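You operate a simulated robot arm through the tools that you are given. There is no shell and no other tool.

You run a simulated robot arm. Do the job below in one go: nothing can be reset, and whatever is moved stays where it is left.

## Task
Grease the nipple under the blue flap till fresh grease shows.
Fine: lift the flap, stand the lube pump over the nipple and press its button; stop at fresh grease on the plate below, more runs over and spoils the job. Put the pump back and shut the flap; leave the other nipple alone, drop nothing and mind your fingers under the flap. Set down upright: lube pump.

Only the result counts: the job must be done as asked and must still hold three seconds after the hand-in. Knocking over, shifting, dropping, spilling or breaking anything else fails it.

## Robot
A 7-joint arm with a two-finger parallel gripper, fixed in place. Base frame: the origin is at the foot of the arm, x ahead of it, y to its left, z up. Units: m, degrees, N and s.
Its first joint turns from -66.0 to 66.0 degrees. Payload 1.57 kg.
The TCP is the grasp point between the finger pads, 0.03 m short of the fingertips. In the tool frame z runs along the fingers and y along their closing line. The gripper opens to 0.08 m. The fingers are 0.017 m wide and 0.012 m thick; the gripper's body (0.04 by 0.082 m) begins 0.08 m behind the TCP.
Orientation is told as [roll, pitch, yaw] about the base's x, y, z axes, in that order, counted from this pose: with the fingers straight down and closing along the base's y, the tool's x points along the base's -x, its y along +y and its z along -z.

## Interface
- The arm moves only by the tool servo_tool. Its argument "increments" is one flat list of numbers, 7 for each row, row after row: the shift along the tool's x, y, z in units of 30 mm (1.0 is 30 mm), then the turn, a rotation vector about the tool's x, y, z in units of 8 degrees (1.0 is 8 degrees), then the finger opening in m, from 0 to 0.08. In form: [dx, dy, dz, wx, wy, wz, jaw, dx, dy, dz, wx, wy, wz, jaw, ...]. A call has 1 to 20 rows; each row shifts and turns the commanded pose from where the row before left it, along the tool's axes as they then stand. A call with a number of a shift or a turn outside -1 to 1 is refused whole. Rows are played at 5 a second. More than 0.05 m and 8.6 degrees between two rows, or a gripper value outside its range, and nothing of the call is played. Where a pose cannot be reached the arm comes as near as it can. A force on the tool above 60 N (or 10 N above the force at the start of the call, whichever is more), or a blocked arm, ends the call early, and 0.2 s more pass. Each finger travels about 0.072 m/s and halts on what it meets, pressing with about 35 N; the grip force reading is that of the motor and also rises with nothing between the fingers. The clock runs only during rows and for 0.2 s after the last one: add rows that do not move to give the fingers time. It gives the time, the measured TCP pose, the force on the tool (base axes), the opening and the grip force at its end, in the units of the frame above (readings bear some noise), with the torque about the TCP (base axes, N m) and any sound that the robot's microphone picked up.
- Cameras (640 x 400 px; columns grow to the right, rows downward): "scene" is fixed at [0.0358, 0.4301, 1.405]; the picture's right is [-0.90, -0.45, 0.00], its down [-0.33, 0.66, -0.67] and it looks along [0.30, -0.60, -0.74] (base axes); focal length 330 px, centre (320, 200). "wrist" rides on the gripper at [0.072, -0.007, -0.122] in the tool frame; the picture's right is [0.09, 1.00, 0.00], its down [-0.84, 0.08, -0.54] and it looks along [-0.54, 0.05, 0.84] (tool axes); focal length 238 px, centre (320, 200). There is no depth. A picture from a camera that has moved, and an enlarged one, comes with that camera's place and axes in the base frame and with its lens.
- capture(camera): a new picture of that camera. It takes no simulated time.
- enlarge(camera, box): a new picture of the part [left, top, right, bottom] of that camera's present view, enlarged. It takes no simulated time.
- finish_job(): hands the job in; it is judged then, once.

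Nothing tells you positions but the pictures and the camera data. Unless the task says otherwise, let go and move clear before handing in.

The tools are called after ">>>" as name(argument=value, ...) on one line, values as JSON. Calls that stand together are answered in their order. servo_tool: Moves the arm, as the interface text tells. Its arguments: {"type":"object","properties":{"increments":{"type":"array"}},"required":["increments"]} The other tools are called the same way: capture (camera) takes a picture; enlarge (camera, box) takes an enlarged picture of a part of a camera's view; finish_job () hands the job in.

At the start:

```text
time_s: 0.0
tool_pos: [0.3259, -0.1716, 0.9552]
orientation: [0.0, 0.0, 0.2]
force: [0.1, -0.3, -0.5]
ft_torque: [0.0, 0.06, 0.01]
grip_width: 0.0798
grip_force: 0.1
```

scene: 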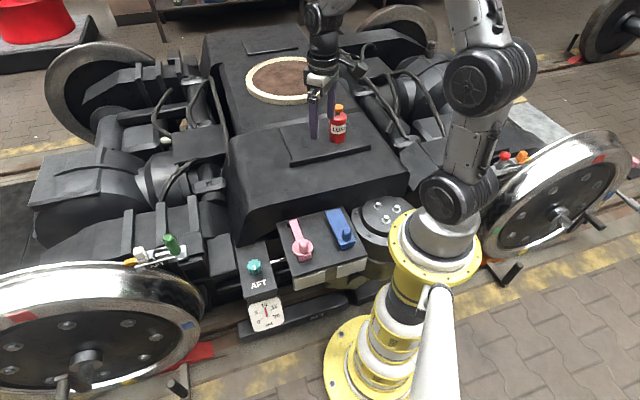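
wrist: 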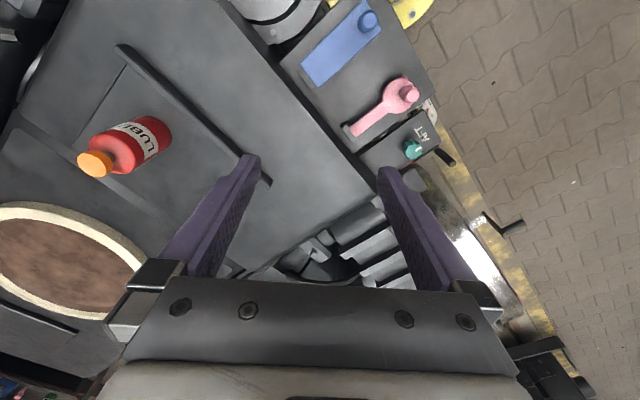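

I see a bogie with a blue flap and a pink flap on a box near the arm base, and a red "LUBE" pump with an orange button standing on the bogie deck. I'll look closer before moving.

>>> enlarge(camera="scene", box=[230, 180, 430, 305])

>>> enlarge(camera="scene", box=[270, 70, 430, 170])

>>> enlarge(camera="wrist", box=[260, 0, 480, 180])

>>> enlarge(camera="wrist", box=[0, 40, 280, 240])

```text
3.20 times, centred on (330, 242) of scene
camera zoom: at [0.0358, 0.4301, 1.405], right [-0.9, -0.45, 0.0], down [-0.33, 0.66, -0.67], along [0.3, -0.6, -0.74], focal length 1057 px, centre (288, 64)
```

zoom: 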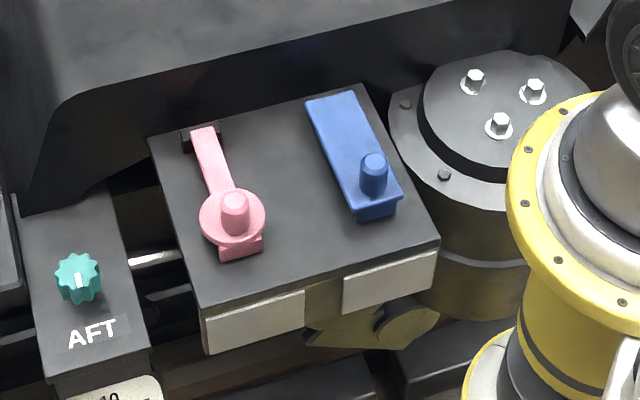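

```text
4.00 times, centred on (350, 120) of scene
camera zoom: at [0.0358, 0.4301, 1.405], right [-0.9, -0.45, 0.0], down [-0.33, 0.66, -0.67], along [0.3, -0.6, -0.74], focal length 1321 px, centre (200, 520)
```

zoom: 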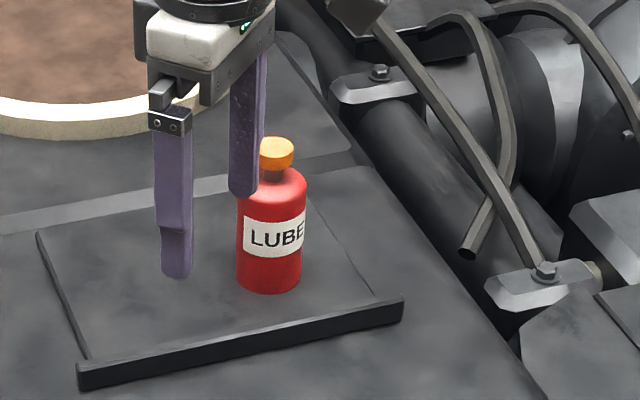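

```text
2.22 times, centred on (370, 90) of wrist
camera zoom: at [0.2549, -0.1791, 1.0783], right [-0.09, 1.0, 0.0], down [0.84, 0.08, 0.54], along [0.54, 0.05, -0.84], focal length 530 px, centre (209, 444)
```

zoom: 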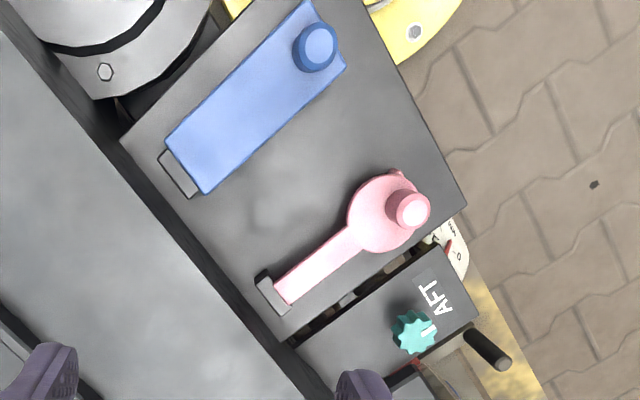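

```text
2.00 times, centred on (140, 140) of wrist
camera zoom: at [0.2549, -0.1791, 1.0783], right [-0.09, 1.0, 0.0], down [0.84, 0.08, 0.54], along [0.54, 0.05, -0.84], focal length 477 px, centre (680, 320)
```

zoom: 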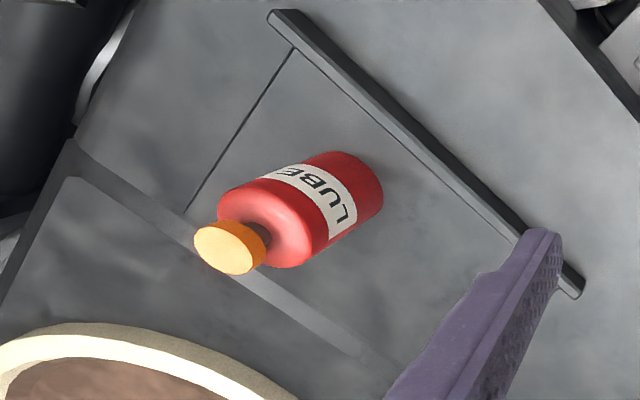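

The blue flap's knob seems to be near (0.22, -0.11, 0.67), with its hinge toward (+x, -y), so its hinge axis is at about 45°. The pump stands near (0.39, -0.42), its base at z of about 0.71. I'll move above the flap with the tool yawed -45° and look closer.

>>> servo_tool(increments=[0.6, 0.35, 0.6, 0, 0, 0, 0.08, 0.6, 0.35, 0.6, 0, 0, 0, 0.08, 0.6, 0.35, 0.6, 0, 0, 0.9, 0.08, 0, 0, 0.5, 0, 0, 0.95, 0.08, 0, 0, 0.5, 0, 0, 0.95, 0.08, 0, 0, 0.3, 0, 0, 0.95, 0.08, 0, 0, 0, 0, 0, 0.95, 0.08, 0, 0, 0, 0, 0, 0.95, 0.08])

>>> capture(camera="wrist")

>>> capture(camera="scene")

```text
time_s: 1.8
tool_pos: [0.2705, -0.1398, 0.8639]
orientation: [-0.1, 0.0, -45.4]
force: [0.3, 0.4, 0.5]
ft_torque: [0.03, -0.01, 0.01]
grip_width: 0.08
grip_force: 0.0
```

```text
taken
camera wrist: at [0.2167, -0.0941, 0.9844], right [0.64, 0.77, 0.0], down [0.64, -0.54, 0.54], along [0.41, -0.35, -0.84], focal length 238 px, centre (320, 200)
```

wrist: 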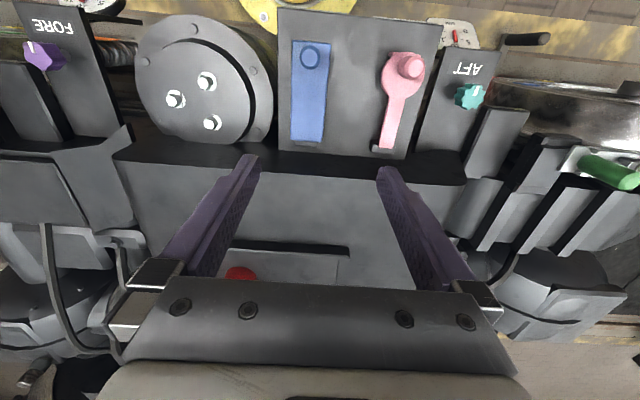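

```text
taken
```

scene: 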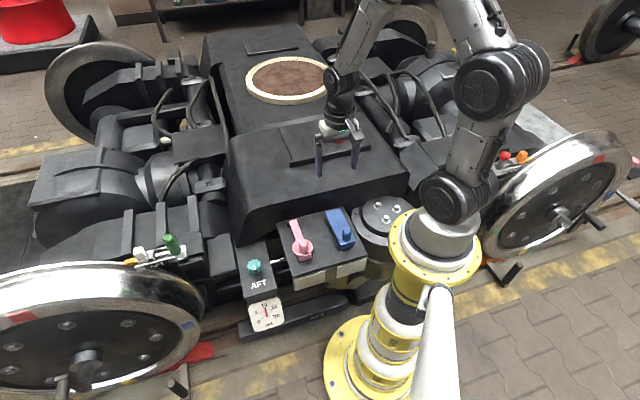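

The view is now square with the box and both flaps are clear. I'll enlarge the flap area to measure it, before moving further toward the base.

>>> enlarge(camera="wrist", box=[250, 0, 450, 170])

>>> servo_tool(increments=[0.8, 0.2, 0, 0, 0, 0, 0.08, 0.8, 0.2, 0, 0, 0, 0, 0.08, 0.8, 0.2, 0, 0, 0, 0, 0.08, 0, 0, 0, 0, 0, 0, 0.08])

>>> capture(camera="wrist")

```text
2.35 times, centred on (350, 85) of wrist
camera zoom: at [0.2167, -0.0941, 0.9844], right [0.64, 0.77, 0.0], down [0.64, -0.54, 0.54], along [0.41, -0.35, -0.84], focal length 561 px, centre (249, 471)
```

zoom: 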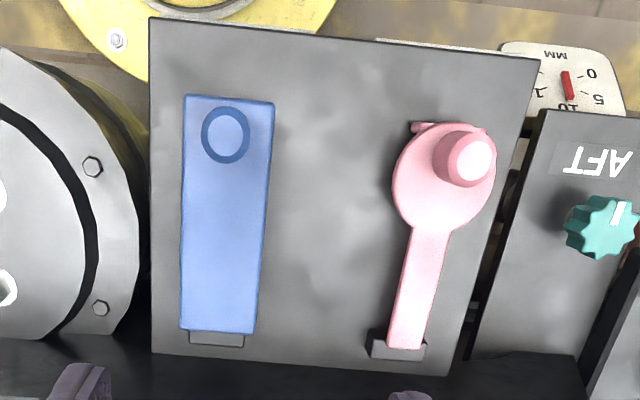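

```text
time_s: 2.8
tool_pos: [0.2339, -0.0771, 0.8633]
orientation: [-0.1, -0.1, -45.2]
force: [-0.1, -0.1, -0.3]
ft_torque: [-0.02, -0.04, -0.01]
grip_width: 0.0799
grip_force: 0.1
```

```text
taken
camera wrist: at [0.179, -0.0308, 0.9851], right [0.64, 0.77, 0.0], down [0.64, -0.54, 0.54], along [0.42, -0.35, -0.84], focal length 238 px, centre (320, 200)
```

wrist: 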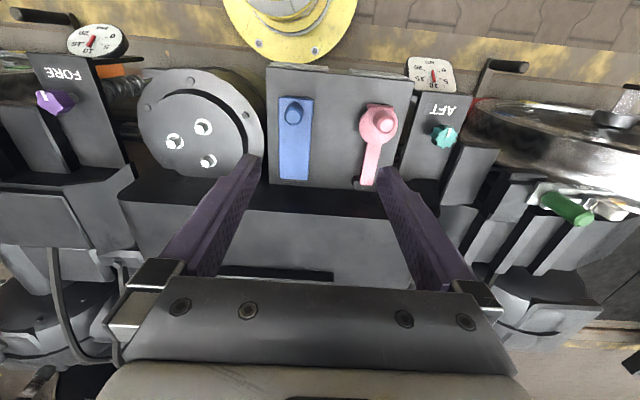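

I'll enlarge this closer view to refine the knob position.

>>> enlarge(camera="wrist", box=[250, 60, 430, 200])

>>> enlarge(camera="scene", box=[280, 190, 400, 265])

```text
2.86 times, centred on (340, 130) of wrist
camera zoom: at [0.179, -0.0308, 0.9851], right [0.64, 0.77, 0.0], down [0.64, -0.54, 0.54], along [0.42, -0.35, -0.84], focal length 681 px, centre (263, 400)
```

zoom: 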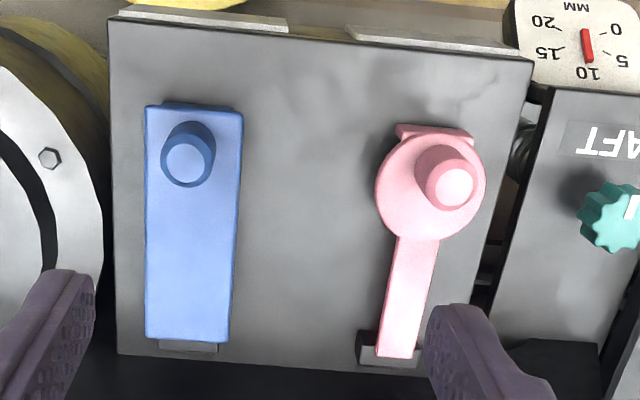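

```text
5.33 times, centred on (340, 228) of scene
camera zoom: at [0.0358, 0.4301, 1.405], right [-0.9, -0.45, 0.0], down [-0.33, 0.66, -0.67], along [0.3, -0.6, -0.74], focal length 1761 px, centre (213, 53)
```

zoom: 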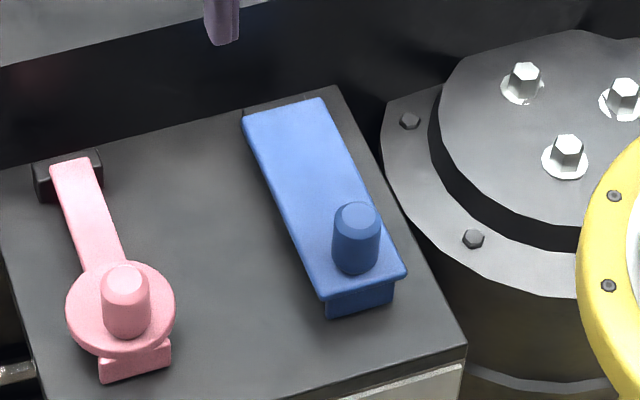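

The knob top is at about (0.217, -0.110, 0.655); it stands about 0.04 m tall on the flap (top z of about 0.612), and the hinge is near (0.30, -0.19). I'll come down above the knob with the fingers closing along the hinge axis.

>>> servo_tool(increments=[-0.076, -0.23, 0.954, 0, 0, 0, 0.06, -0.076, -0.23, 0.954, 0, 0, 0, 0.06, -0.076, -0.23, 0.954, 0, 0, 0, 0.06, -0.076, -0.23, 0.954, 0, 0, 0, 0.06, -0.076, -0.23, 0.954, 0, 0, 0, 0.06, 0, 0, 0, 0, 0, 0, 0.06])

>>> capture(camera="wrist")

>>> enlarge(camera="scene", box=[260, 150, 420, 250])

```text
time_s: 4.2
tool_pos: [0.2174, -0.1098, 0.7206]
orientation: [0.0, 0.0, -45.2]
force: [-0.1, -0.1, -0.6]
ft_torque: [-0.02, -0.01, 0.01]
grip_width: 0.06
grip_force: 0.1
```

```text
taken
camera wrist: at [0.1624, -0.0641, 0.8423], right [0.64, 0.77, 0.0], down [0.64, -0.54, 0.54], along [0.42, -0.35, -0.84], focal length 238 px, centre (320, 200)
```

wrist: 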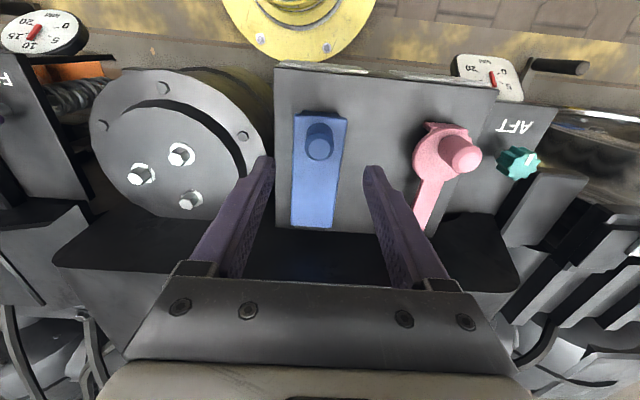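

```text
4.00 times, centred on (340, 200) of scene
camera zoom: at [0.0358, 0.4301, 1.405], right [-0.9, -0.45, 0.0], down [-0.33, 0.66, -0.67], along [0.3, -0.6, -0.74], focal length 1321 px, centre (240, 200)
```

zoom: 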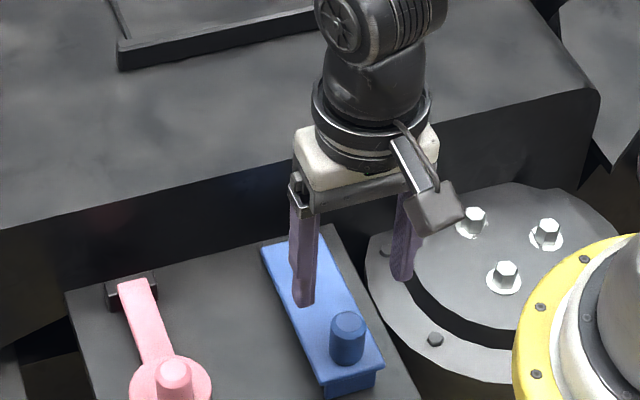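

The fingers straddle the knob's line well (knob at about (0.216, -0.110), TCP there within 2 mm). I'll go down so that the fingertips overlap the top 16 mm of the knob, then close.

>>> servo_tool(increments=[0.02, -0.02, 0.6, 0, 0, 0, 0.06, 0.02, -0.02, 0.6, 0, 0, 0, 0.06, 0, 0, 0.58, 0, 0, 0, 0.06, 0, 0, 0, 0, 0, 0, 0.06])

>>> capture(camera="wrist")

>>> enlarge(camera="scene", box=[280, 180, 400, 255])

```text
time_s: 5.2
tool_pos: [0.216, -0.1093, 0.6659]
orientation: [0.0, 0.0, -45.1]
force: [0.0, 0.1, 0.4]
ft_torque: [0.01, -0.01, 0.02]
grip_width: 0.0602
grip_force: 0.1
```

```text
taken
camera wrist: at [0.1607, -0.0636, 0.788], right [0.64, 0.77, 0.0], down [0.65, -0.54, 0.54], along [0.42, -0.35, -0.84], focal length 238 px, centre (320, 200)
```

wrist: 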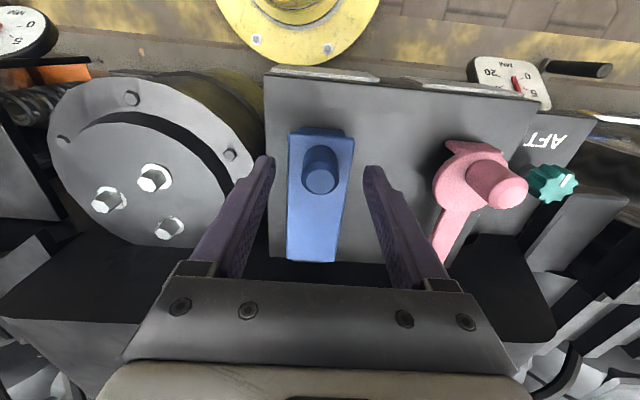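

```text
5.33 times, centred on (340, 218) of scene
camera zoom: at [0.0358, 0.4301, 1.405], right [-0.9, -0.45, 0.0], down [-0.33, 0.66, -0.67], along [0.3, -0.6, -0.74], focal length 1761 px, centre (213, 107)
```

zoom: 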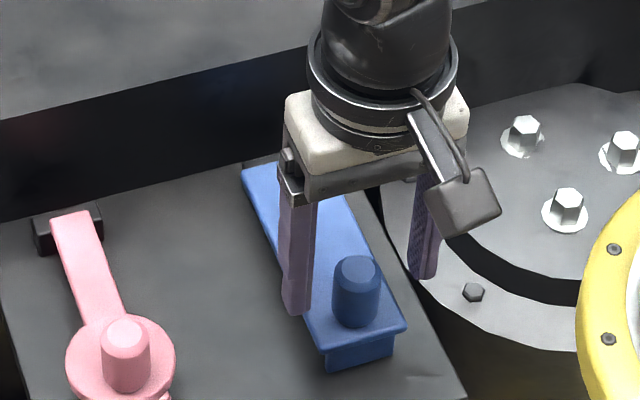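

Fingertips are on both sides of the knob's top and centred. Now I close on it.

>>> servo_tool(increments=[0, 0, 0, 0, 0, 0, 0.03, 0, 0, 0, 0, 0, 0, 0.015, 0, 0, 0, 0, 0, 0, 0.01, 0, 0, 0, 0, 0, 0, 0.01])

>>> enlarge(camera="scene", box=[280, 180, 400, 255])

>>> capture(camera="wrist")

```text
time_s: 6.2
tool_pos: [0.2161, -0.1087, 0.6661]
orientation: [-0.1, 0.0, -45.2]
force: [6.8, 10.9, -0.9]
ft_torque: [0.37, 0.05, 0.04]
grip_width: 0.0248
grip_force: 36.1
```

```text
5.33 times, centred on (340, 218) of scene
camera zoom: at [0.0359, 0.4303, 1.405], right [-0.9, -0.45, 0.0], down [-0.33, 0.66, -0.67], along [0.3, -0.6, -0.74], focal length 1761 px, centre (213, 107)
```

zoom: 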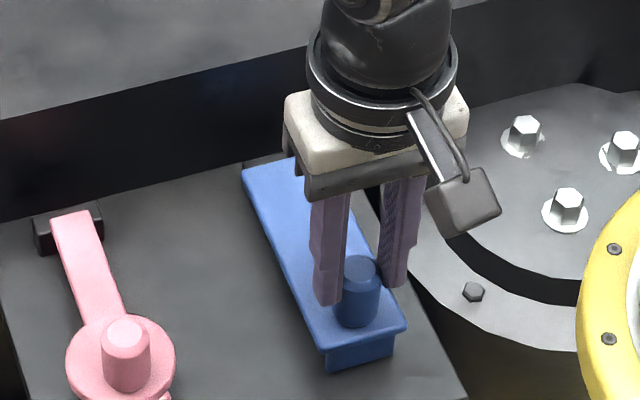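

```text
taken
camera wrist: at [0.1609, -0.0635, 0.7882], right [0.64, 0.77, 0.0], down [0.65, -0.54, 0.54], along [0.42, -0.35, -0.84], focal length 238 px, centre (320, 200)
```

wrist: 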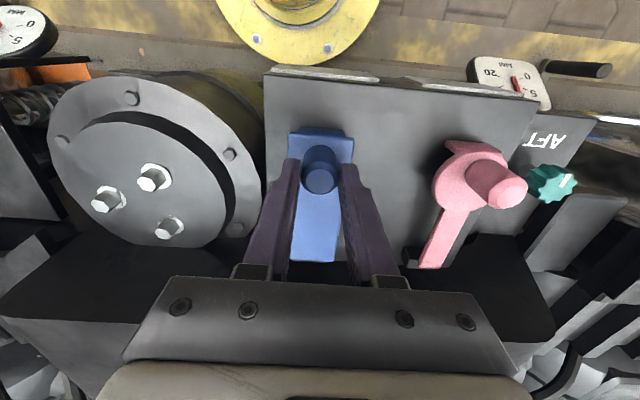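

The knob is gripped (24.8 mm wide) with a small side load, which I'll relieve by shifting about 1.5 mm. Then I lift the flap about 15° along its arc and check.

>>> servo_tool(increments=[0, 0.05, 0, 0, 0, 0, 0.01, -0.137, 0, -0.337, 0, 0, 0, 0.01, -0.163, 0, -0.323, 0, 0, 0, 0.01, -0.19, 0, -0.31, 0, 0, 0, 0.01, 0, 0, 0, 0, 0, 0, 0.01])

>>> enlarge(camera="scene", box=[280, 160, 400, 260])

>>> capture(camera="wrist")

```text
time_s: 7.4
tool_pos: [0.224, -0.1174, 0.6973]
orientation: [-0.2, 0.6, -45.2]
force: [-24.6, -11.2, -3.7]
ft_torque: [0.42, 1.24, -0.06]
grip_width: 0.0252
grip_force: 36.7
```

```text
4.00 times, centred on (340, 210) of scene
camera zoom: at [0.0354, 0.4299, 1.4051], right [-0.9, -0.45, 0.0], down [-0.33, 0.66, -0.67], along [0.3, -0.6, -0.74], focal length 1321 px, centre (240, 160)
```

zoom: 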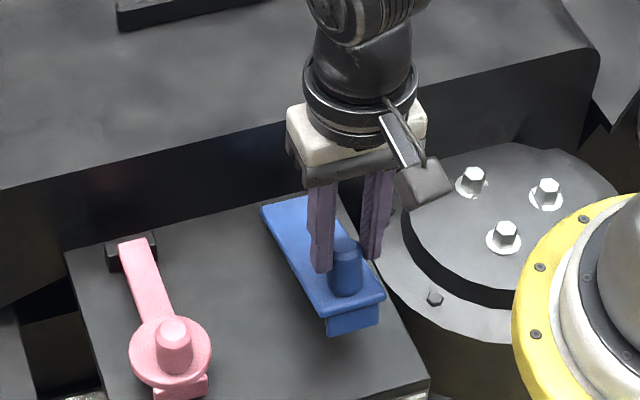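

```text
taken
camera wrist: at [0.1702, -0.0717, 0.8182], right [0.64, 0.77, 0.0], down [0.65, -0.54, 0.53], along [0.41, -0.34, -0.85], focal length 238 px, centre (320, 200)
```

wrist: 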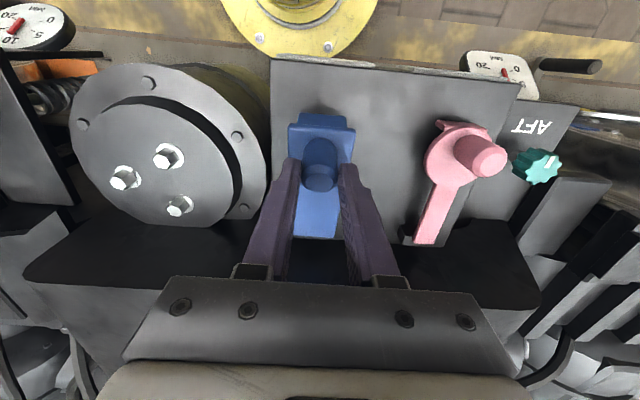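

The flap lifts with the knob; there is some twist and a side load because the tool isn't tilting with it. I'll correct the sideways offset and tilt the tool along as the flap opens.

>>> servo_tool(increments=[-0.05, -0.04, -0.133, 0, 1.0, 0, 0.01, -0.249, 0, -0.311, 0, 1.0, 0, 0.01, 0, 0, 0, 0, 0, 0, 0.01])

>>> capture(camera="wrist")

```text
time_s: 8.1
tool_pos: [0.2102, -0.1104, 0.6998]
orientation: [-0.7, 9.8, -44.8]
force: [-1.7, 4.4, 2.0]
ft_torque: [0.12, 0.07, 0.04]
grip_width: 0.0112
grip_force: 0.6
out of reach, approached as far as the arm can: row 2
stopped in row 3: the force on the tool passed its limit at 65 N (the readings are from after the stop); the commanded pose is now the measured one
```

```text
taken
camera wrist: at [0.1721, -0.078, 0.8322], right [0.64, 0.77, 0.0], down [0.71, -0.59, 0.39], along [0.3, -0.25, -0.92], focal length 238 px, centre (320, 200)
```

wrist: 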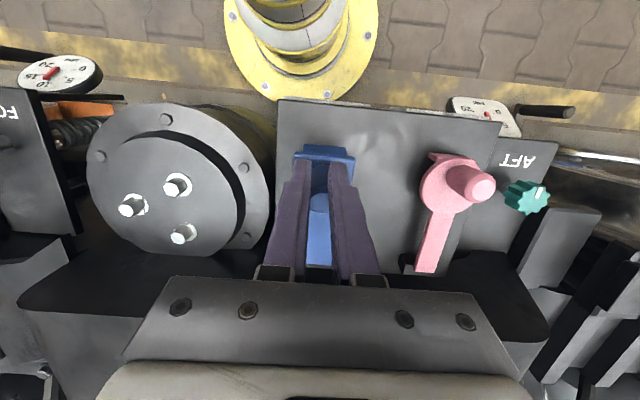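

The tilted pose was out of the arm's reach and the fingers slipped off the knob. I'll look at how the flap stands now.

>>> enlarge(camera="scene", box=[280, 160, 400, 260])

>>> enlarge(camera="wrist", box=[230, 100, 430, 290])

>>> capture(camera="scene")

```text
4.00 times, centred on (340, 210) of scene
camera zoom: at [0.0358, 0.4302, 1.405], right [-0.9, -0.45, 0.0], down [-0.33, 0.66, -0.67], along [0.3, -0.6, -0.74], focal length 1321 px, centre (240, 160)
```

zoom: 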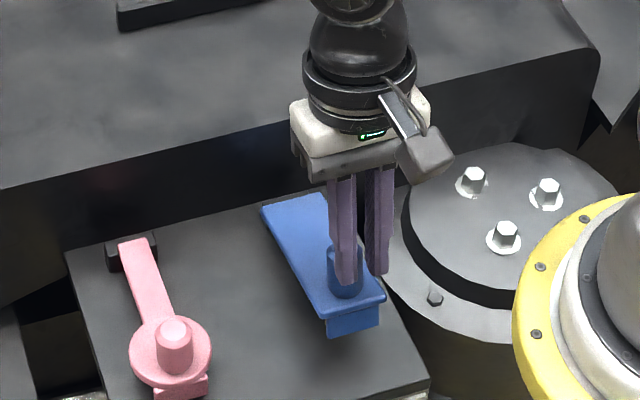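

```text
2.11 times, centred on (330, 195) of wrist
camera zoom: at [0.1721, -0.078, 0.8322], right [0.64, 0.77, 0.0], down [0.71, -0.59, 0.39], along [0.3, -0.25, -0.92], focal length 502 px, centre (299, 210)
```

zoom: 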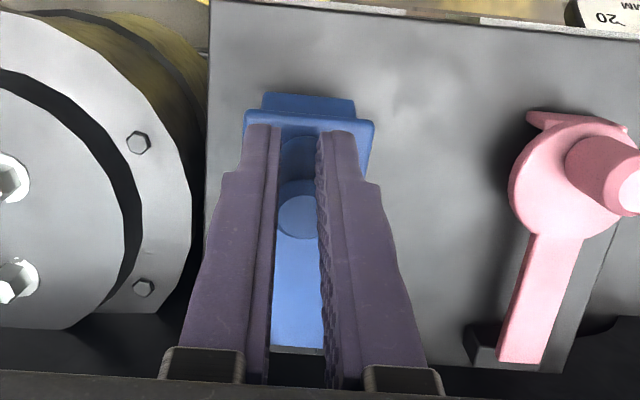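

```text
taken
```

scene: 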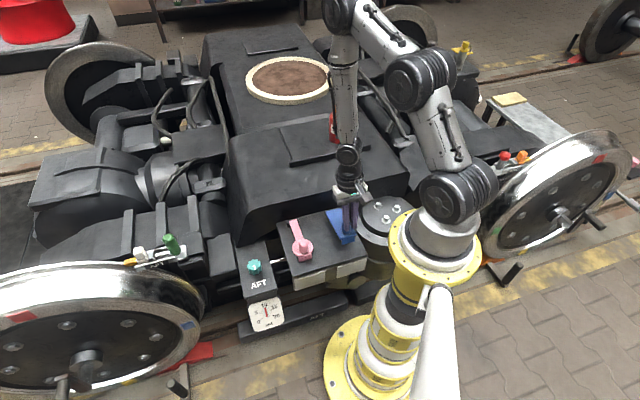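

The flap stays at about 15° by itself, so its hinge holds by friction. I'll back off straight up, bring the tool vertical again and regrip with the tool kept vertical.

>>> servo_tool(increments=[0.2, 0, -0.7, 0, 0, 0, 0.015, 0.1, 0, -0.7, 0, -0.6, 0, 0.04, 0, 0, -0.4, 0, -0.6, 0, 0.06, 0, 0, 0, 0, 0, 0, 0.06])

>>> capture(camera="wrist")

>>> enlarge(camera="scene", box=[280, 160, 400, 260])

```text
time_s: 9.1
tool_pos: [0.2133, -0.1076, 0.7553]
orientation: [-0.6, -0.1, -44.8]
force: [0.9, -0.2, 0.1]
ft_torque: [-0.01, 0.0, 0.02]
grip_width: 0.0602
grip_force: 0.0
```

```text
taken
camera wrist: at [0.1593, -0.0617, 0.877], right [0.64, 0.77, -0.01], down [0.65, -0.53, 0.54], along [0.41, -0.35, -0.84], focal length 238 px, centre (320, 200)
```

wrist: 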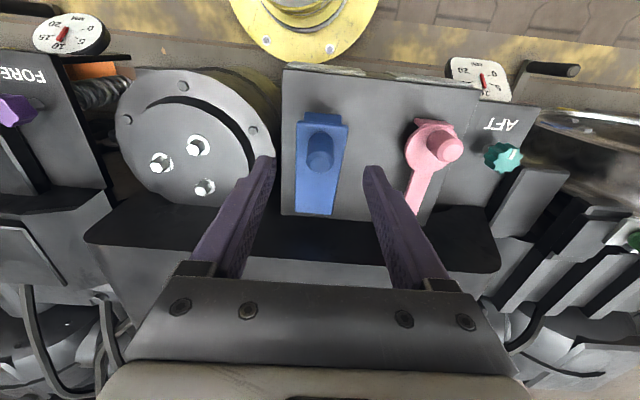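

```text
4.00 times, centred on (340, 210) of scene
camera zoom: at [0.0358, 0.4301, 1.405], right [-0.9, -0.45, 0.0], down [-0.33, 0.66, -0.67], along [0.3, -0.6, -0.74], focal length 1321 px, centre (240, 160)
```

zoom: 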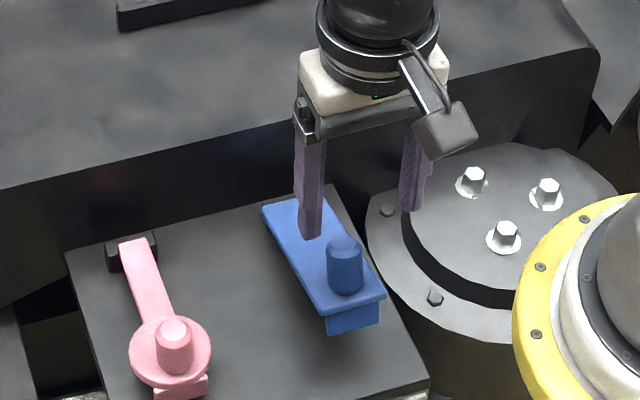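

The flap is resting at about 12°, with the knob top near z = 0.675. I'll regrip it with the tool vertical, closer to the knob's top.

>>> servo_tool(increments=[-0.25, 0, 0.6, 0, 0, 0, 0.06, -0.25, 0, 0.6, 0, 0, 0, 0.06, 0, 0, 0.6, 0, 0, 0, 0.06, 0, 0, 0.4, 0, 0, 0, 0.06, 0, 0, 0, 0, 0, 0, 0.06])

>>> capture(camera="wrist")

>>> enlarge(camera="scene", box=[280, 160, 400, 260])

```text
time_s: 10.3
tool_pos: [0.2235, -0.1198, 0.6892]
orientation: [-0.6, 0.1, -44.8]
force: [-0.1, 0.1, -0.3]
ft_torque: [0.01, -0.01, -0.03]
grip_width: 0.0599
grip_force: 0.0
```

```text
taken
camera wrist: at [0.1684, -0.0735, 0.8106], right [0.64, 0.77, -0.01], down [0.65, -0.53, 0.54], along [0.41, -0.35, -0.84], focal length 238 px, centre (320, 200)
```

wrist: 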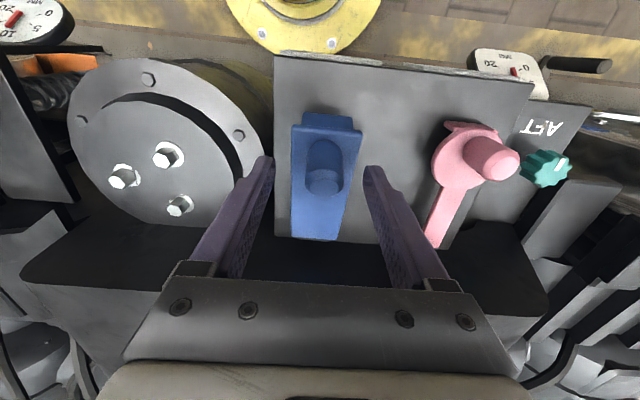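

```text
4.00 times, centred on (340, 210) of scene
camera zoom: at [0.0358, 0.4301, 1.405], right [-0.9, -0.45, 0.0], down [-0.33, 0.66, -0.67], along [0.3, -0.6, -0.74], focal length 1321 px, centre (240, 160)
```

zoom: 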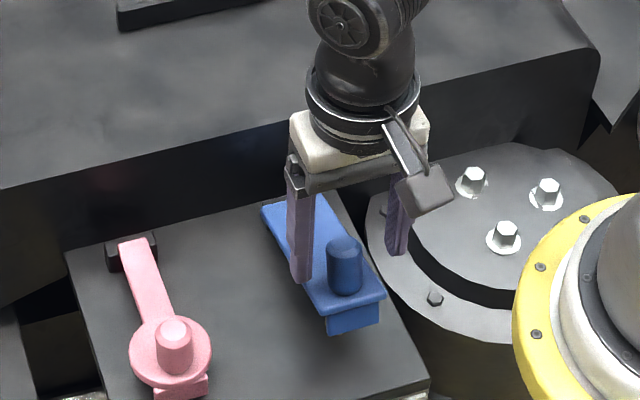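

The knob sits between the fingers with about 2-3 mm offset toward +ty. I'll shift that and close again.

>>> servo_tool(increments=[0, 0.09, 0, 0, 0, 0, 0.06, 0, 0, 0, 0, 0, 0, 0.03, 0, 0, 0, 0, 0, 0, 0.015, 0, 0, 0, 0, 0, 0, 0.01, 0, 0, 0, 0, 0, 0, 0.01])

```text
time_s: 11.5
tool_pos: [0.225, -0.1189, 0.6884]
orientation: [-0.6, -0.1, -44.7]
force: [10.3, 18.5, 1.3]
ft_torque: [0.8, -0.27, -0.05]
grip_width: 0.0251
grip_force: 36.6
```

Gripped again. I relieve the side load a little and continue the arc to about 35° with the tool vertical.

>>> servo_tool(increments=[0, 0.025, 0, 0, 0, 0, 0.01, -0.177, 0, -0.303, 0, 0, 0, 0.01, -0.203, 0, -0.287, 0, 0, 0, 0.01, -0.23, 0, -0.267, 0, 0, 0, 0.01, -0.25, 0, -0.247, 0, 0, 0, 0.01, 0, 0, 0, 0, 0, 0, 0.01])

>>> enlarge(camera="scene", box=[280, 160, 400, 260])

>>> capture(camera="wrist")

```text
time_s: 12.9
tool_pos: [0.2424, -0.1363, 0.722]
orientation: [-0.9, 0.3, -44.8]
force: [-3.8, 9.7, -1.9]
ft_torque: [1.16, 0.69, -0.07]
grip_width: 0.0252
grip_force: 36.5
```

```text
4.00 times, centred on (340, 210) of scene
camera zoom: at [0.0358, 0.4303, 1.405], right [-0.9, -0.45, 0.0], down [-0.33, 0.66, -0.67], along [0.3, -0.6, -0.74], focal length 1321 px, centre (240, 160)
```

zoom: 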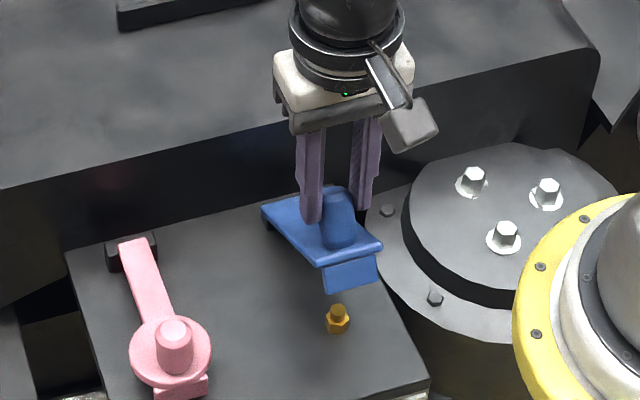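

```text
taken
camera wrist: at [0.1876, -0.088, 0.8435], right [0.64, 0.77, -0.01], down [0.66, -0.53, 0.54], along [0.41, -0.35, -0.84], focal length 238 px, centre (320, 200)
```

wrist: 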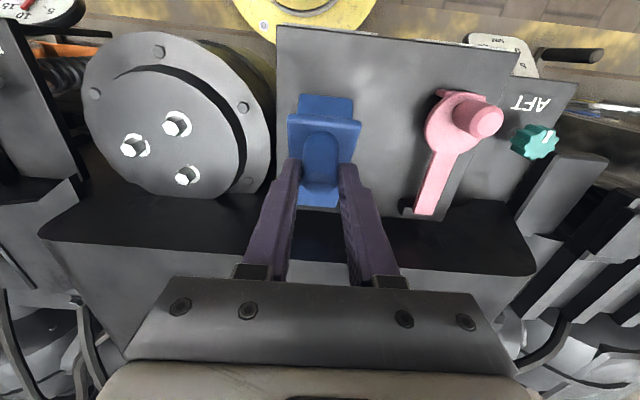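

The brass nipple now shows on the box under the flap, and the forces stay low. I continue the arc to about 55°.

>>> servo_tool(increments=[-0.273, 0, -0.223, 0, 0, 0, 0.01, -0.29, 0, -0.2, 0, 0, 0, 0.01, -0.307, 0, -0.173, 0, 0, 0, 0.01, -0.32, 0, -0.147, 0, 0, 0, 0.01, 0, 0, 0, 0, 0, 0, 0.01])

>>> enlarge(camera="scene", box=[280, 160, 400, 260])

>>> capture(camera="wrist")

```text
time_s: 14.1
tool_pos: [0.2677, -0.1618, 0.7441]
orientation: [-0.7, 0.1, -44.8]
force: [-11.5, -1.5, -2.1]
ft_torque: [0.83, 0.85, -0.12]
grip_width: 0.025
grip_force: 36.2
```

```text
4.00 times, centred on (340, 210) of scene
camera zoom: at [0.0356, 0.4301, 1.4051], right [-0.9, -0.45, 0.0], down [-0.33, 0.66, -0.67], along [0.3, -0.6, -0.74], focal length 1321 px, centre (240, 160)
```

zoom: 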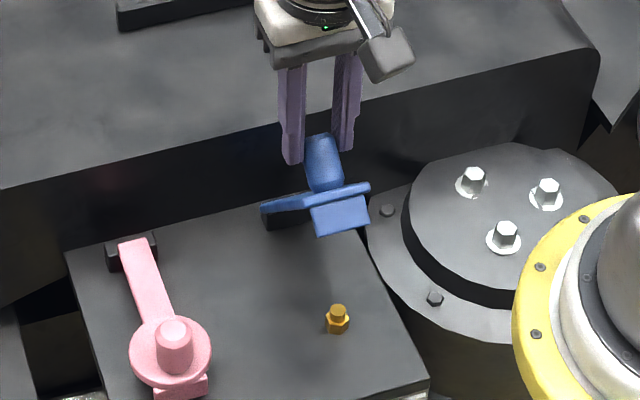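

```text
taken
camera wrist: at [0.2136, -0.1142, 0.8661], right [0.64, 0.77, -0.01], down [0.65, -0.53, 0.54], along [0.41, -0.35, -0.84], focal length 238 px, centre (320, 200)
```

wrist: 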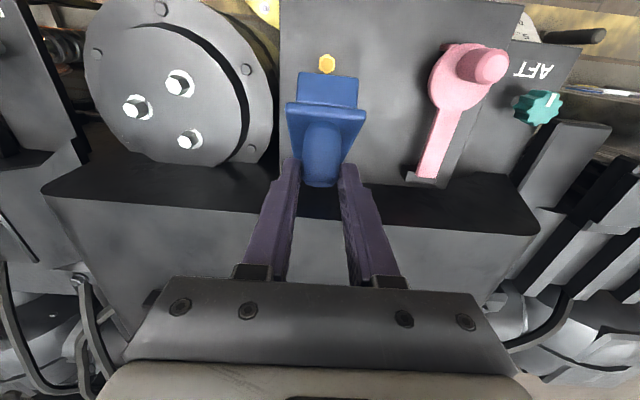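

Going well; the flap is about half open. I continue the arc by another 20°.

>>> servo_tool(increments=[-0.33, 0, -0.117, 0, 0, 0, 0.01, -0.34, 0, -0.09, 0, 0, 0, 0.01, -0.35, 0, -0.057, 0, 0, 0, 0.01, -0.35, 0, -0.027, 0, 0, 0, 0.01, 0, 0, 0, 0, 0, 0, 0.01])

>>> enlarge(camera="scene", box=[280, 140, 400, 240])

>>> capture(camera="wrist")

```text
time_s: 15.3
tool_pos: [0.2972, -0.1901, 0.7542]
orientation: [-0.6, 0.2, -44.9]
force: [-18.2, -5.7, 1.5]
ft_torque: [0.62, 1.1, -0.03]
grip_width: 0.025
grip_force: 36.5
```

```text
4.00 times, centred on (340, 190) of scene
camera zoom: at [0.0355, 0.43, 1.4051], right [-0.9, -0.45, 0.0], down [-0.33, 0.66, -0.67], along [0.3, -0.6, -0.74], focal length 1321 px, centre (240, 240)
```

zoom: 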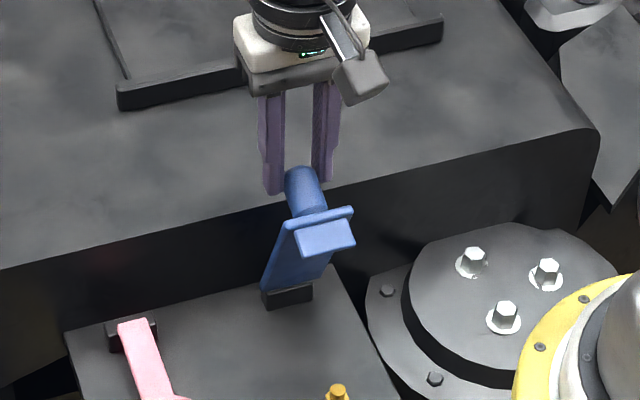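

```text
taken
camera wrist: at [0.2428, -0.1433, 0.8757], right [0.64, 0.77, -0.01], down [0.65, -0.53, 0.54], along [0.41, -0.35, -0.84], focal length 238 px, centre (320, 200)
```

wrist: 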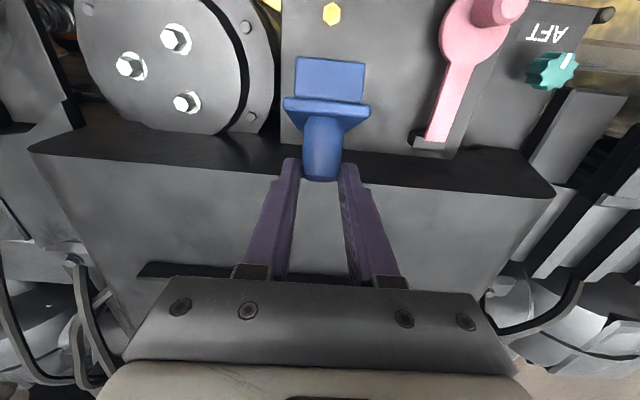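

The flap is about 72° open. I ease the side load and go on toward vertical.

>>> servo_tool(increments=[-0.35, -0.03, 0.003, 0, 0, 0, 0.01, -0.35, 0, 0.033, 0, 0, 0, 0.01, -0.347, 0, 0.063, 0, 0, 0, 0.01, 0, 0, 0, 0, 0, 0, 0.01])

>>> enlarge(camera="scene", box=[280, 140, 400, 240])

>>> capture(camera="wrist")

```text
time_s: 16.3
tool_pos: [0.3166, -0.21, 0.7497]
orientation: [-0.7, 0.3, -44.8]
force: [-21.6, 6.4, 25.7]
ft_torque: [0.09, 0.51, -0.03]
grip_width: 0.0248
grip_force: 36.4
```

```text
4.00 times, centred on (340, 190) of scene
camera zoom: at [0.0351, 0.4304, 1.405], right [-0.9, -0.45, 0.0], down [-0.33, 0.66, -0.67], along [0.3, -0.6, -0.74], focal length 1321 px, centre (240, 240)
```

zoom: 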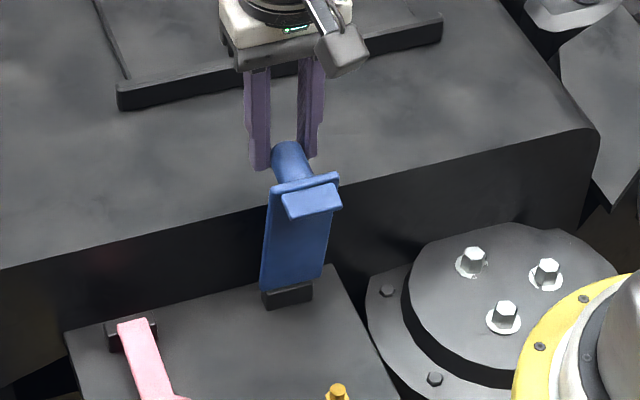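

```text
taken
camera wrist: at [0.264, -0.1644, 0.8725], right [0.64, 0.77, -0.01], down [0.66, -0.53, 0.54], along [0.41, -0.35, -0.84], focal length 238 px, centre (320, 200)
```

wrist: 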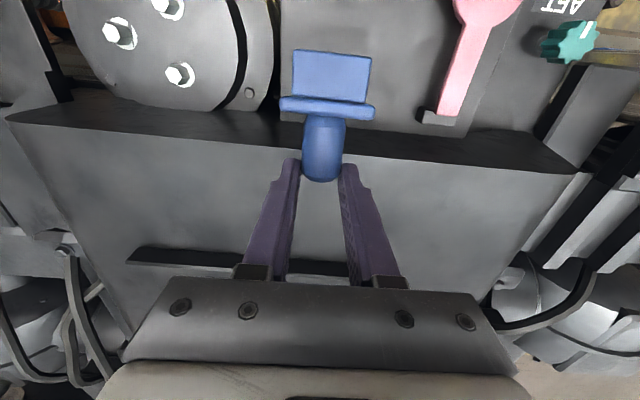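

There's a firm resistance now and the flap stands near vertical, so it is close to its stop. I'll ease off slightly, open the fingers and check whether the flap stays.

>>> servo_tool(increments=[0.06, 0, -0.04, 0, 0, 0, 0.01, 0, 0, 0, 0, 0, 0, 0.03, 0, 0, 0, 0, 0, 0, 0.05, 0, 0, 0, 0, 0, 0, 0.06, 0, 0, 0, 0, 0, 0, 0.06])

>>> enlarge(camera="scene", box=[280, 140, 400, 240])

>>> capture(camera="wrist")

```text
time_s: 17.5
tool_pos: [0.3185, -0.2105, 0.7515]
orientation: [-0.6, -0.1, -44.8]
force: [-0.2, -0.3, -0.7]
ft_torque: [-0.03, 0.02, 0.0]
grip_width: 0.0602
grip_force: 0.0
```

```text
4.00 times, centred on (340, 190) of scene
camera zoom: at [0.0358, 0.4301, 1.405], right [-0.9, -0.45, 0.0], down [-0.33, 0.66, -0.67], along [0.3, -0.6, -0.74], focal length 1321 px, centre (240, 240)
```

zoom: 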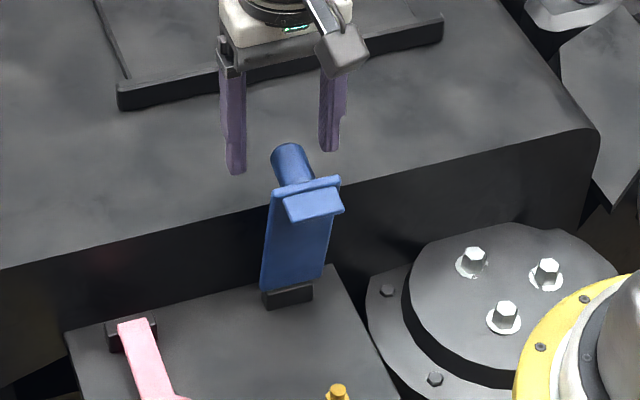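

```text
taken
camera wrist: at [0.2641, -0.1639, 0.873], right [0.64, 0.77, -0.01], down [0.65, -0.53, 0.54], along [0.41, -0.35, -0.84], focal length 238 px, centre (320, 200)
```

wrist: 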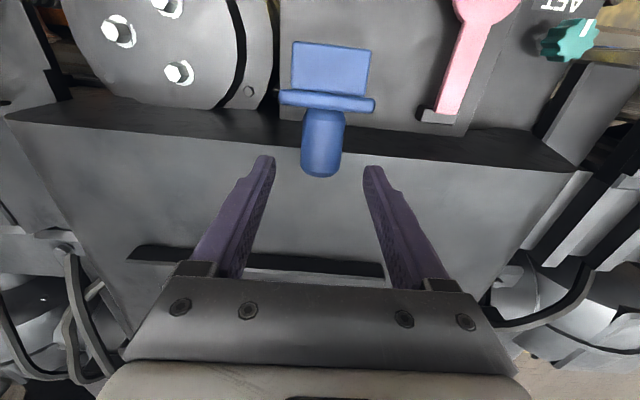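

The flap stays up by itself at roughly 80°, and the nipple is free at about (0.227, -0.112). I'll rise clear of the knob and go look at the pump.

>>> servo_tool(increments=[0, 0, -0.8, 0, 0, 0, 0.06, 0, 0, -0.9, 0, 0, 0, 0.06, 0, 0, -0.9, 0, 0, 0, 0.06, 0, 0, -0.9, 0, 0, 0, 0.08, -0.9, -0.4, -0.5, 0, 0, 0, 0.08, -0.9, -0.4, 0, 0, 0, 0, 0.08, -0.9, -0.4, 0, 0, 0, 0, 0.08, 0, 0, 0, 0, 0, 0, 0.08])

>>> capture(camera="wrist")

>>> capture(camera="scene")

```text
time_s: 19.3
tool_pos: [0.3508, -0.2917, 0.8748]
orientation: [-0.6, 0.1, -44.7]
force: [-0.2, 0.1, 0.7]
ft_torque: [0.0, 0.02, -0.02]
grip_width: 0.0796
grip_force: 0.0
```

```text
taken
camera wrist: at [0.2962, -0.2456, 0.9957], right [0.64, 0.77, -0.01], down [0.65, -0.53, 0.54], along [0.41, -0.35, -0.84], focal length 238 px, centre (320, 200)
```

wrist: 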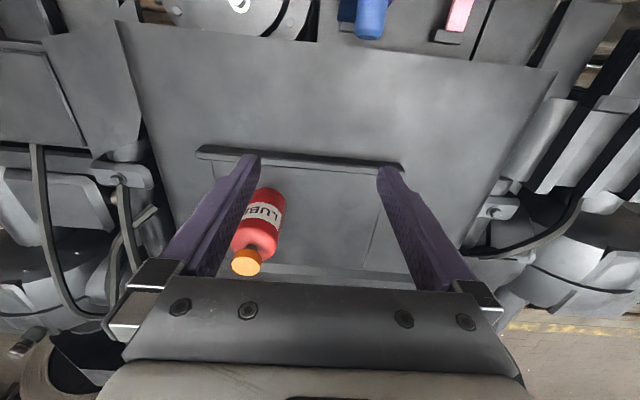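

```text
taken
```

scene: 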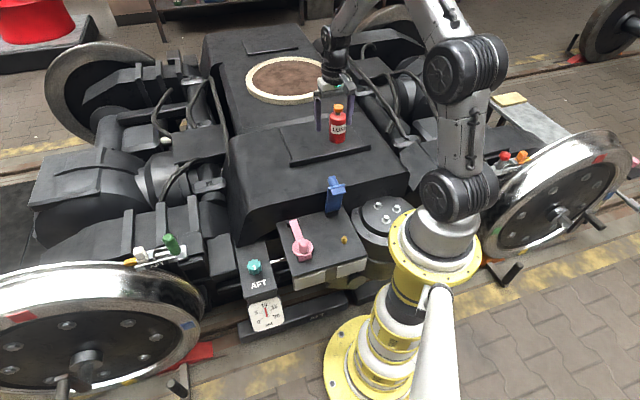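

I can see the pump clearly here. I'll enlarge it in both cameras to measure it.

>>> enlarge(camera="wrist", box=[190, 140, 350, 290])

>>> enlarge(camera="scene", box=[290, 80, 390, 170])

>>> enlarge(camera="scene", box=[280, 160, 400, 260])

```text
2.67 times, centred on (270, 215) of wrist
camera zoom: at [0.2962, -0.2456, 0.9957], right [0.64, 0.77, -0.01], down [0.65, -0.53, 0.54], along [0.41, -0.35, -0.84], focal length 636 px, centre (453, 160)
```

zoom: 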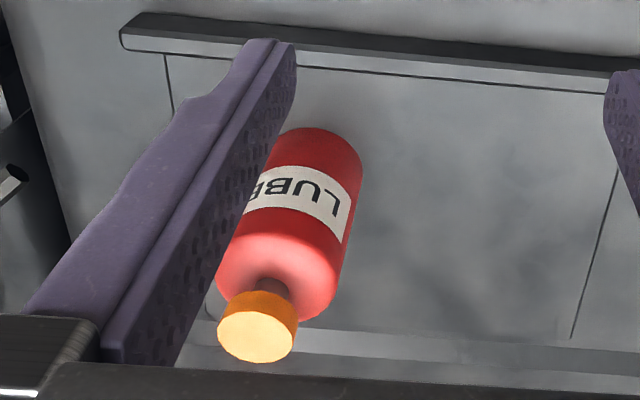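

```text
4.44 times, centred on (340, 125) of scene
camera zoom: at [0.0358, 0.4301, 1.405], right [-0.9, -0.45, 0.0], down [-0.33, 0.66, -0.67], along [0.3, -0.6, -0.74], focal length 1468 px, centre (231, 533)
```

zoom: 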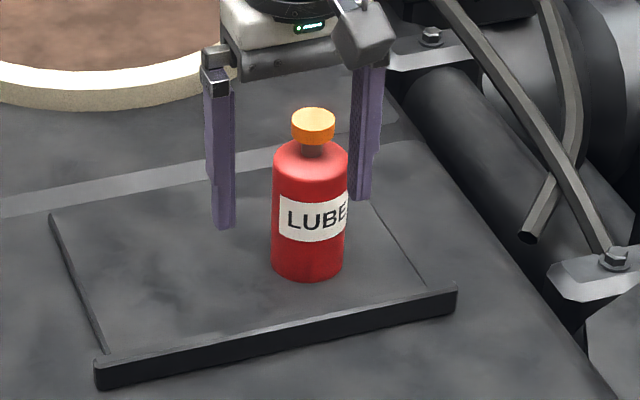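

```text
4.00 times, centred on (340, 210) of scene
camera zoom: at [0.0358, 0.4301, 1.405], right [-0.9, -0.45, 0.0], down [-0.33, 0.66, -0.67], along [0.3, -0.6, -0.74], focal length 1321 px, centre (240, 160)
```

zoom: 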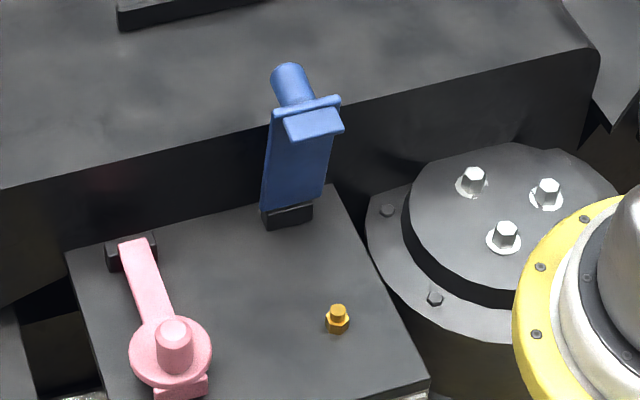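

The pump stands at about (0.398, -0.432), base z about 0.684, button top about 0.815, diameter about 0.054. I'll go above it, still vertical.

>>> servo_tool(increments=[0, 0, -0.9, 0, 0, 0, 0.08, -0.88, -0.443, 0, 0, 0, 0, 0.08, -0.88, -0.443, 0, 0, 0, 0, 0.08, -0.88, -0.443, 0, 0, 0, 0, 0.08, -0.88, -0.443, 0, 0, 0, 0, 0.08, -0.88, -0.443, 0, 0, 0, 0, 0.08, 0, 0, 0, 0, 0, 0, 0.08])

>>> capture(camera="wrist")

>>> enlarge(camera="scene", box=[270, 40, 430, 170])

```text
time_s: 20.9
tool_pos: [0.3982, -0.431, 0.8994]
orientation: [-0.7, -0.1, -44.8]
force: [0.7, 0.6, 1.0]
ft_torque: [-0.01, 0.01, 0.0]
grip_width: 0.0799
grip_force: 0.0
```

```text
taken
camera wrist: at [0.3448, -0.3848, 1.0211], right [0.64, 0.77, -0.01], down [0.65, -0.53, 0.54], along [0.41, -0.35, -0.84], focal length 238 px, centre (320, 200)
```

wrist: 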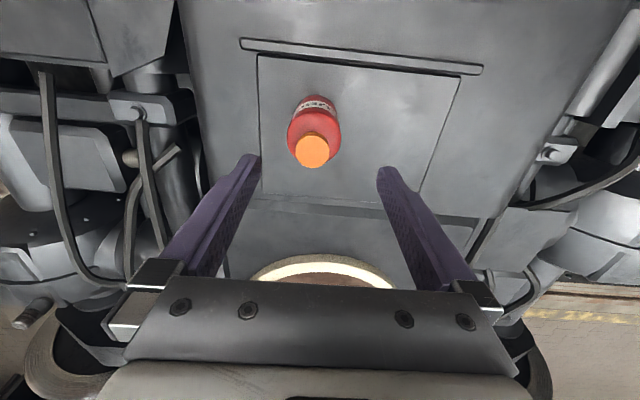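

```text
3.08 times, centred on (350, 105) of scene
camera zoom: at [0.0358, 0.4301, 1.405], right [-0.9, -0.45, 0.0], down [-0.33, 0.66, -0.67], along [0.3, -0.6, -0.74], focal length 1016 px, centre (228, 492)
```

zoom: 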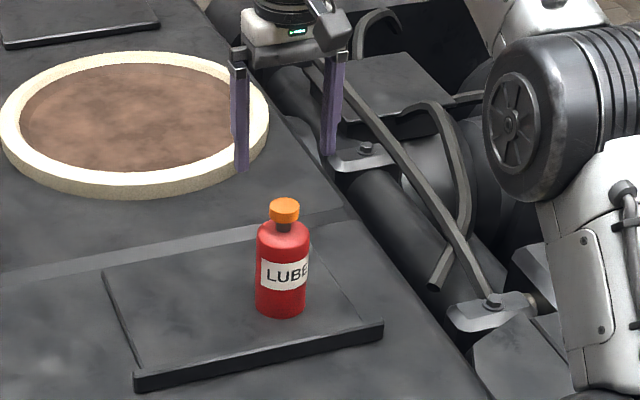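

Vertical reach works here. The pump's axis is at about (0.400, -0.440); I'll shift a few millimetres and go down half-way to check alignment.

>>> servo_tool(increments=[-0.254, -0.17, 0.2, 0, 0, 0, 0.08, 0, 0, 0.7, 0, 0, 0, 0.08, 0, 0, 0.7, 0, 0, 0, 0.08, 0, 0, 0.7, 0, 0, 0, 0.08, 0, 0, 0, 0, 0, 0, 0.08])

>>> capture(camera="wrist")

>>> enlarge(camera="scene", box=[290, 70, 390, 160])

```text
time_s: 22.1
tool_pos: [0.401, -0.4423, 0.8298]
orientation: [-0.6, 0.0, -44.8]
force: [-0.6, 0.7, -0.2]
ft_torque: [0.01, 0.0, 0.05]
grip_width: 0.0799
grip_force: 0.0
```

```text
taken
camera wrist: at [0.3465, -0.3953, 0.9517], right [0.64, 0.77, -0.01], down [0.65, -0.53, 0.54], along [0.41, -0.35, -0.84], focal length 238 px, centre (320, 200)
```

wrist: 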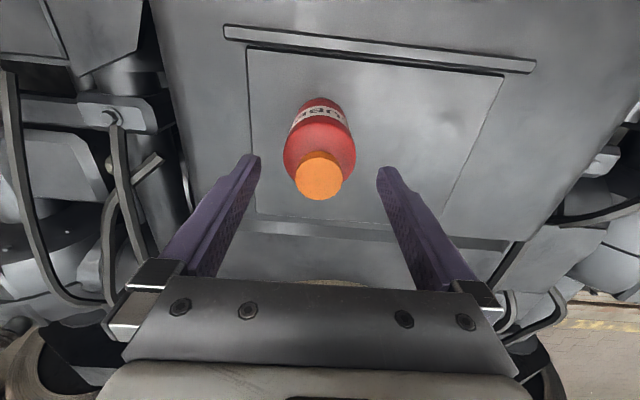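

```text
4.44 times, centred on (340, 115) of scene
camera zoom: at [0.0358, 0.4301, 1.405], right [-0.9, -0.45, 0.0], down [-0.33, 0.66, -0.67], along [0.3, -0.6, -0.74], focal length 1468 px, centre (231, 578)
```

zoom: 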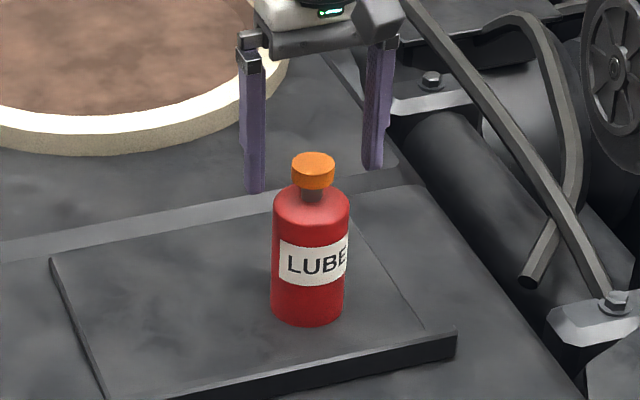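

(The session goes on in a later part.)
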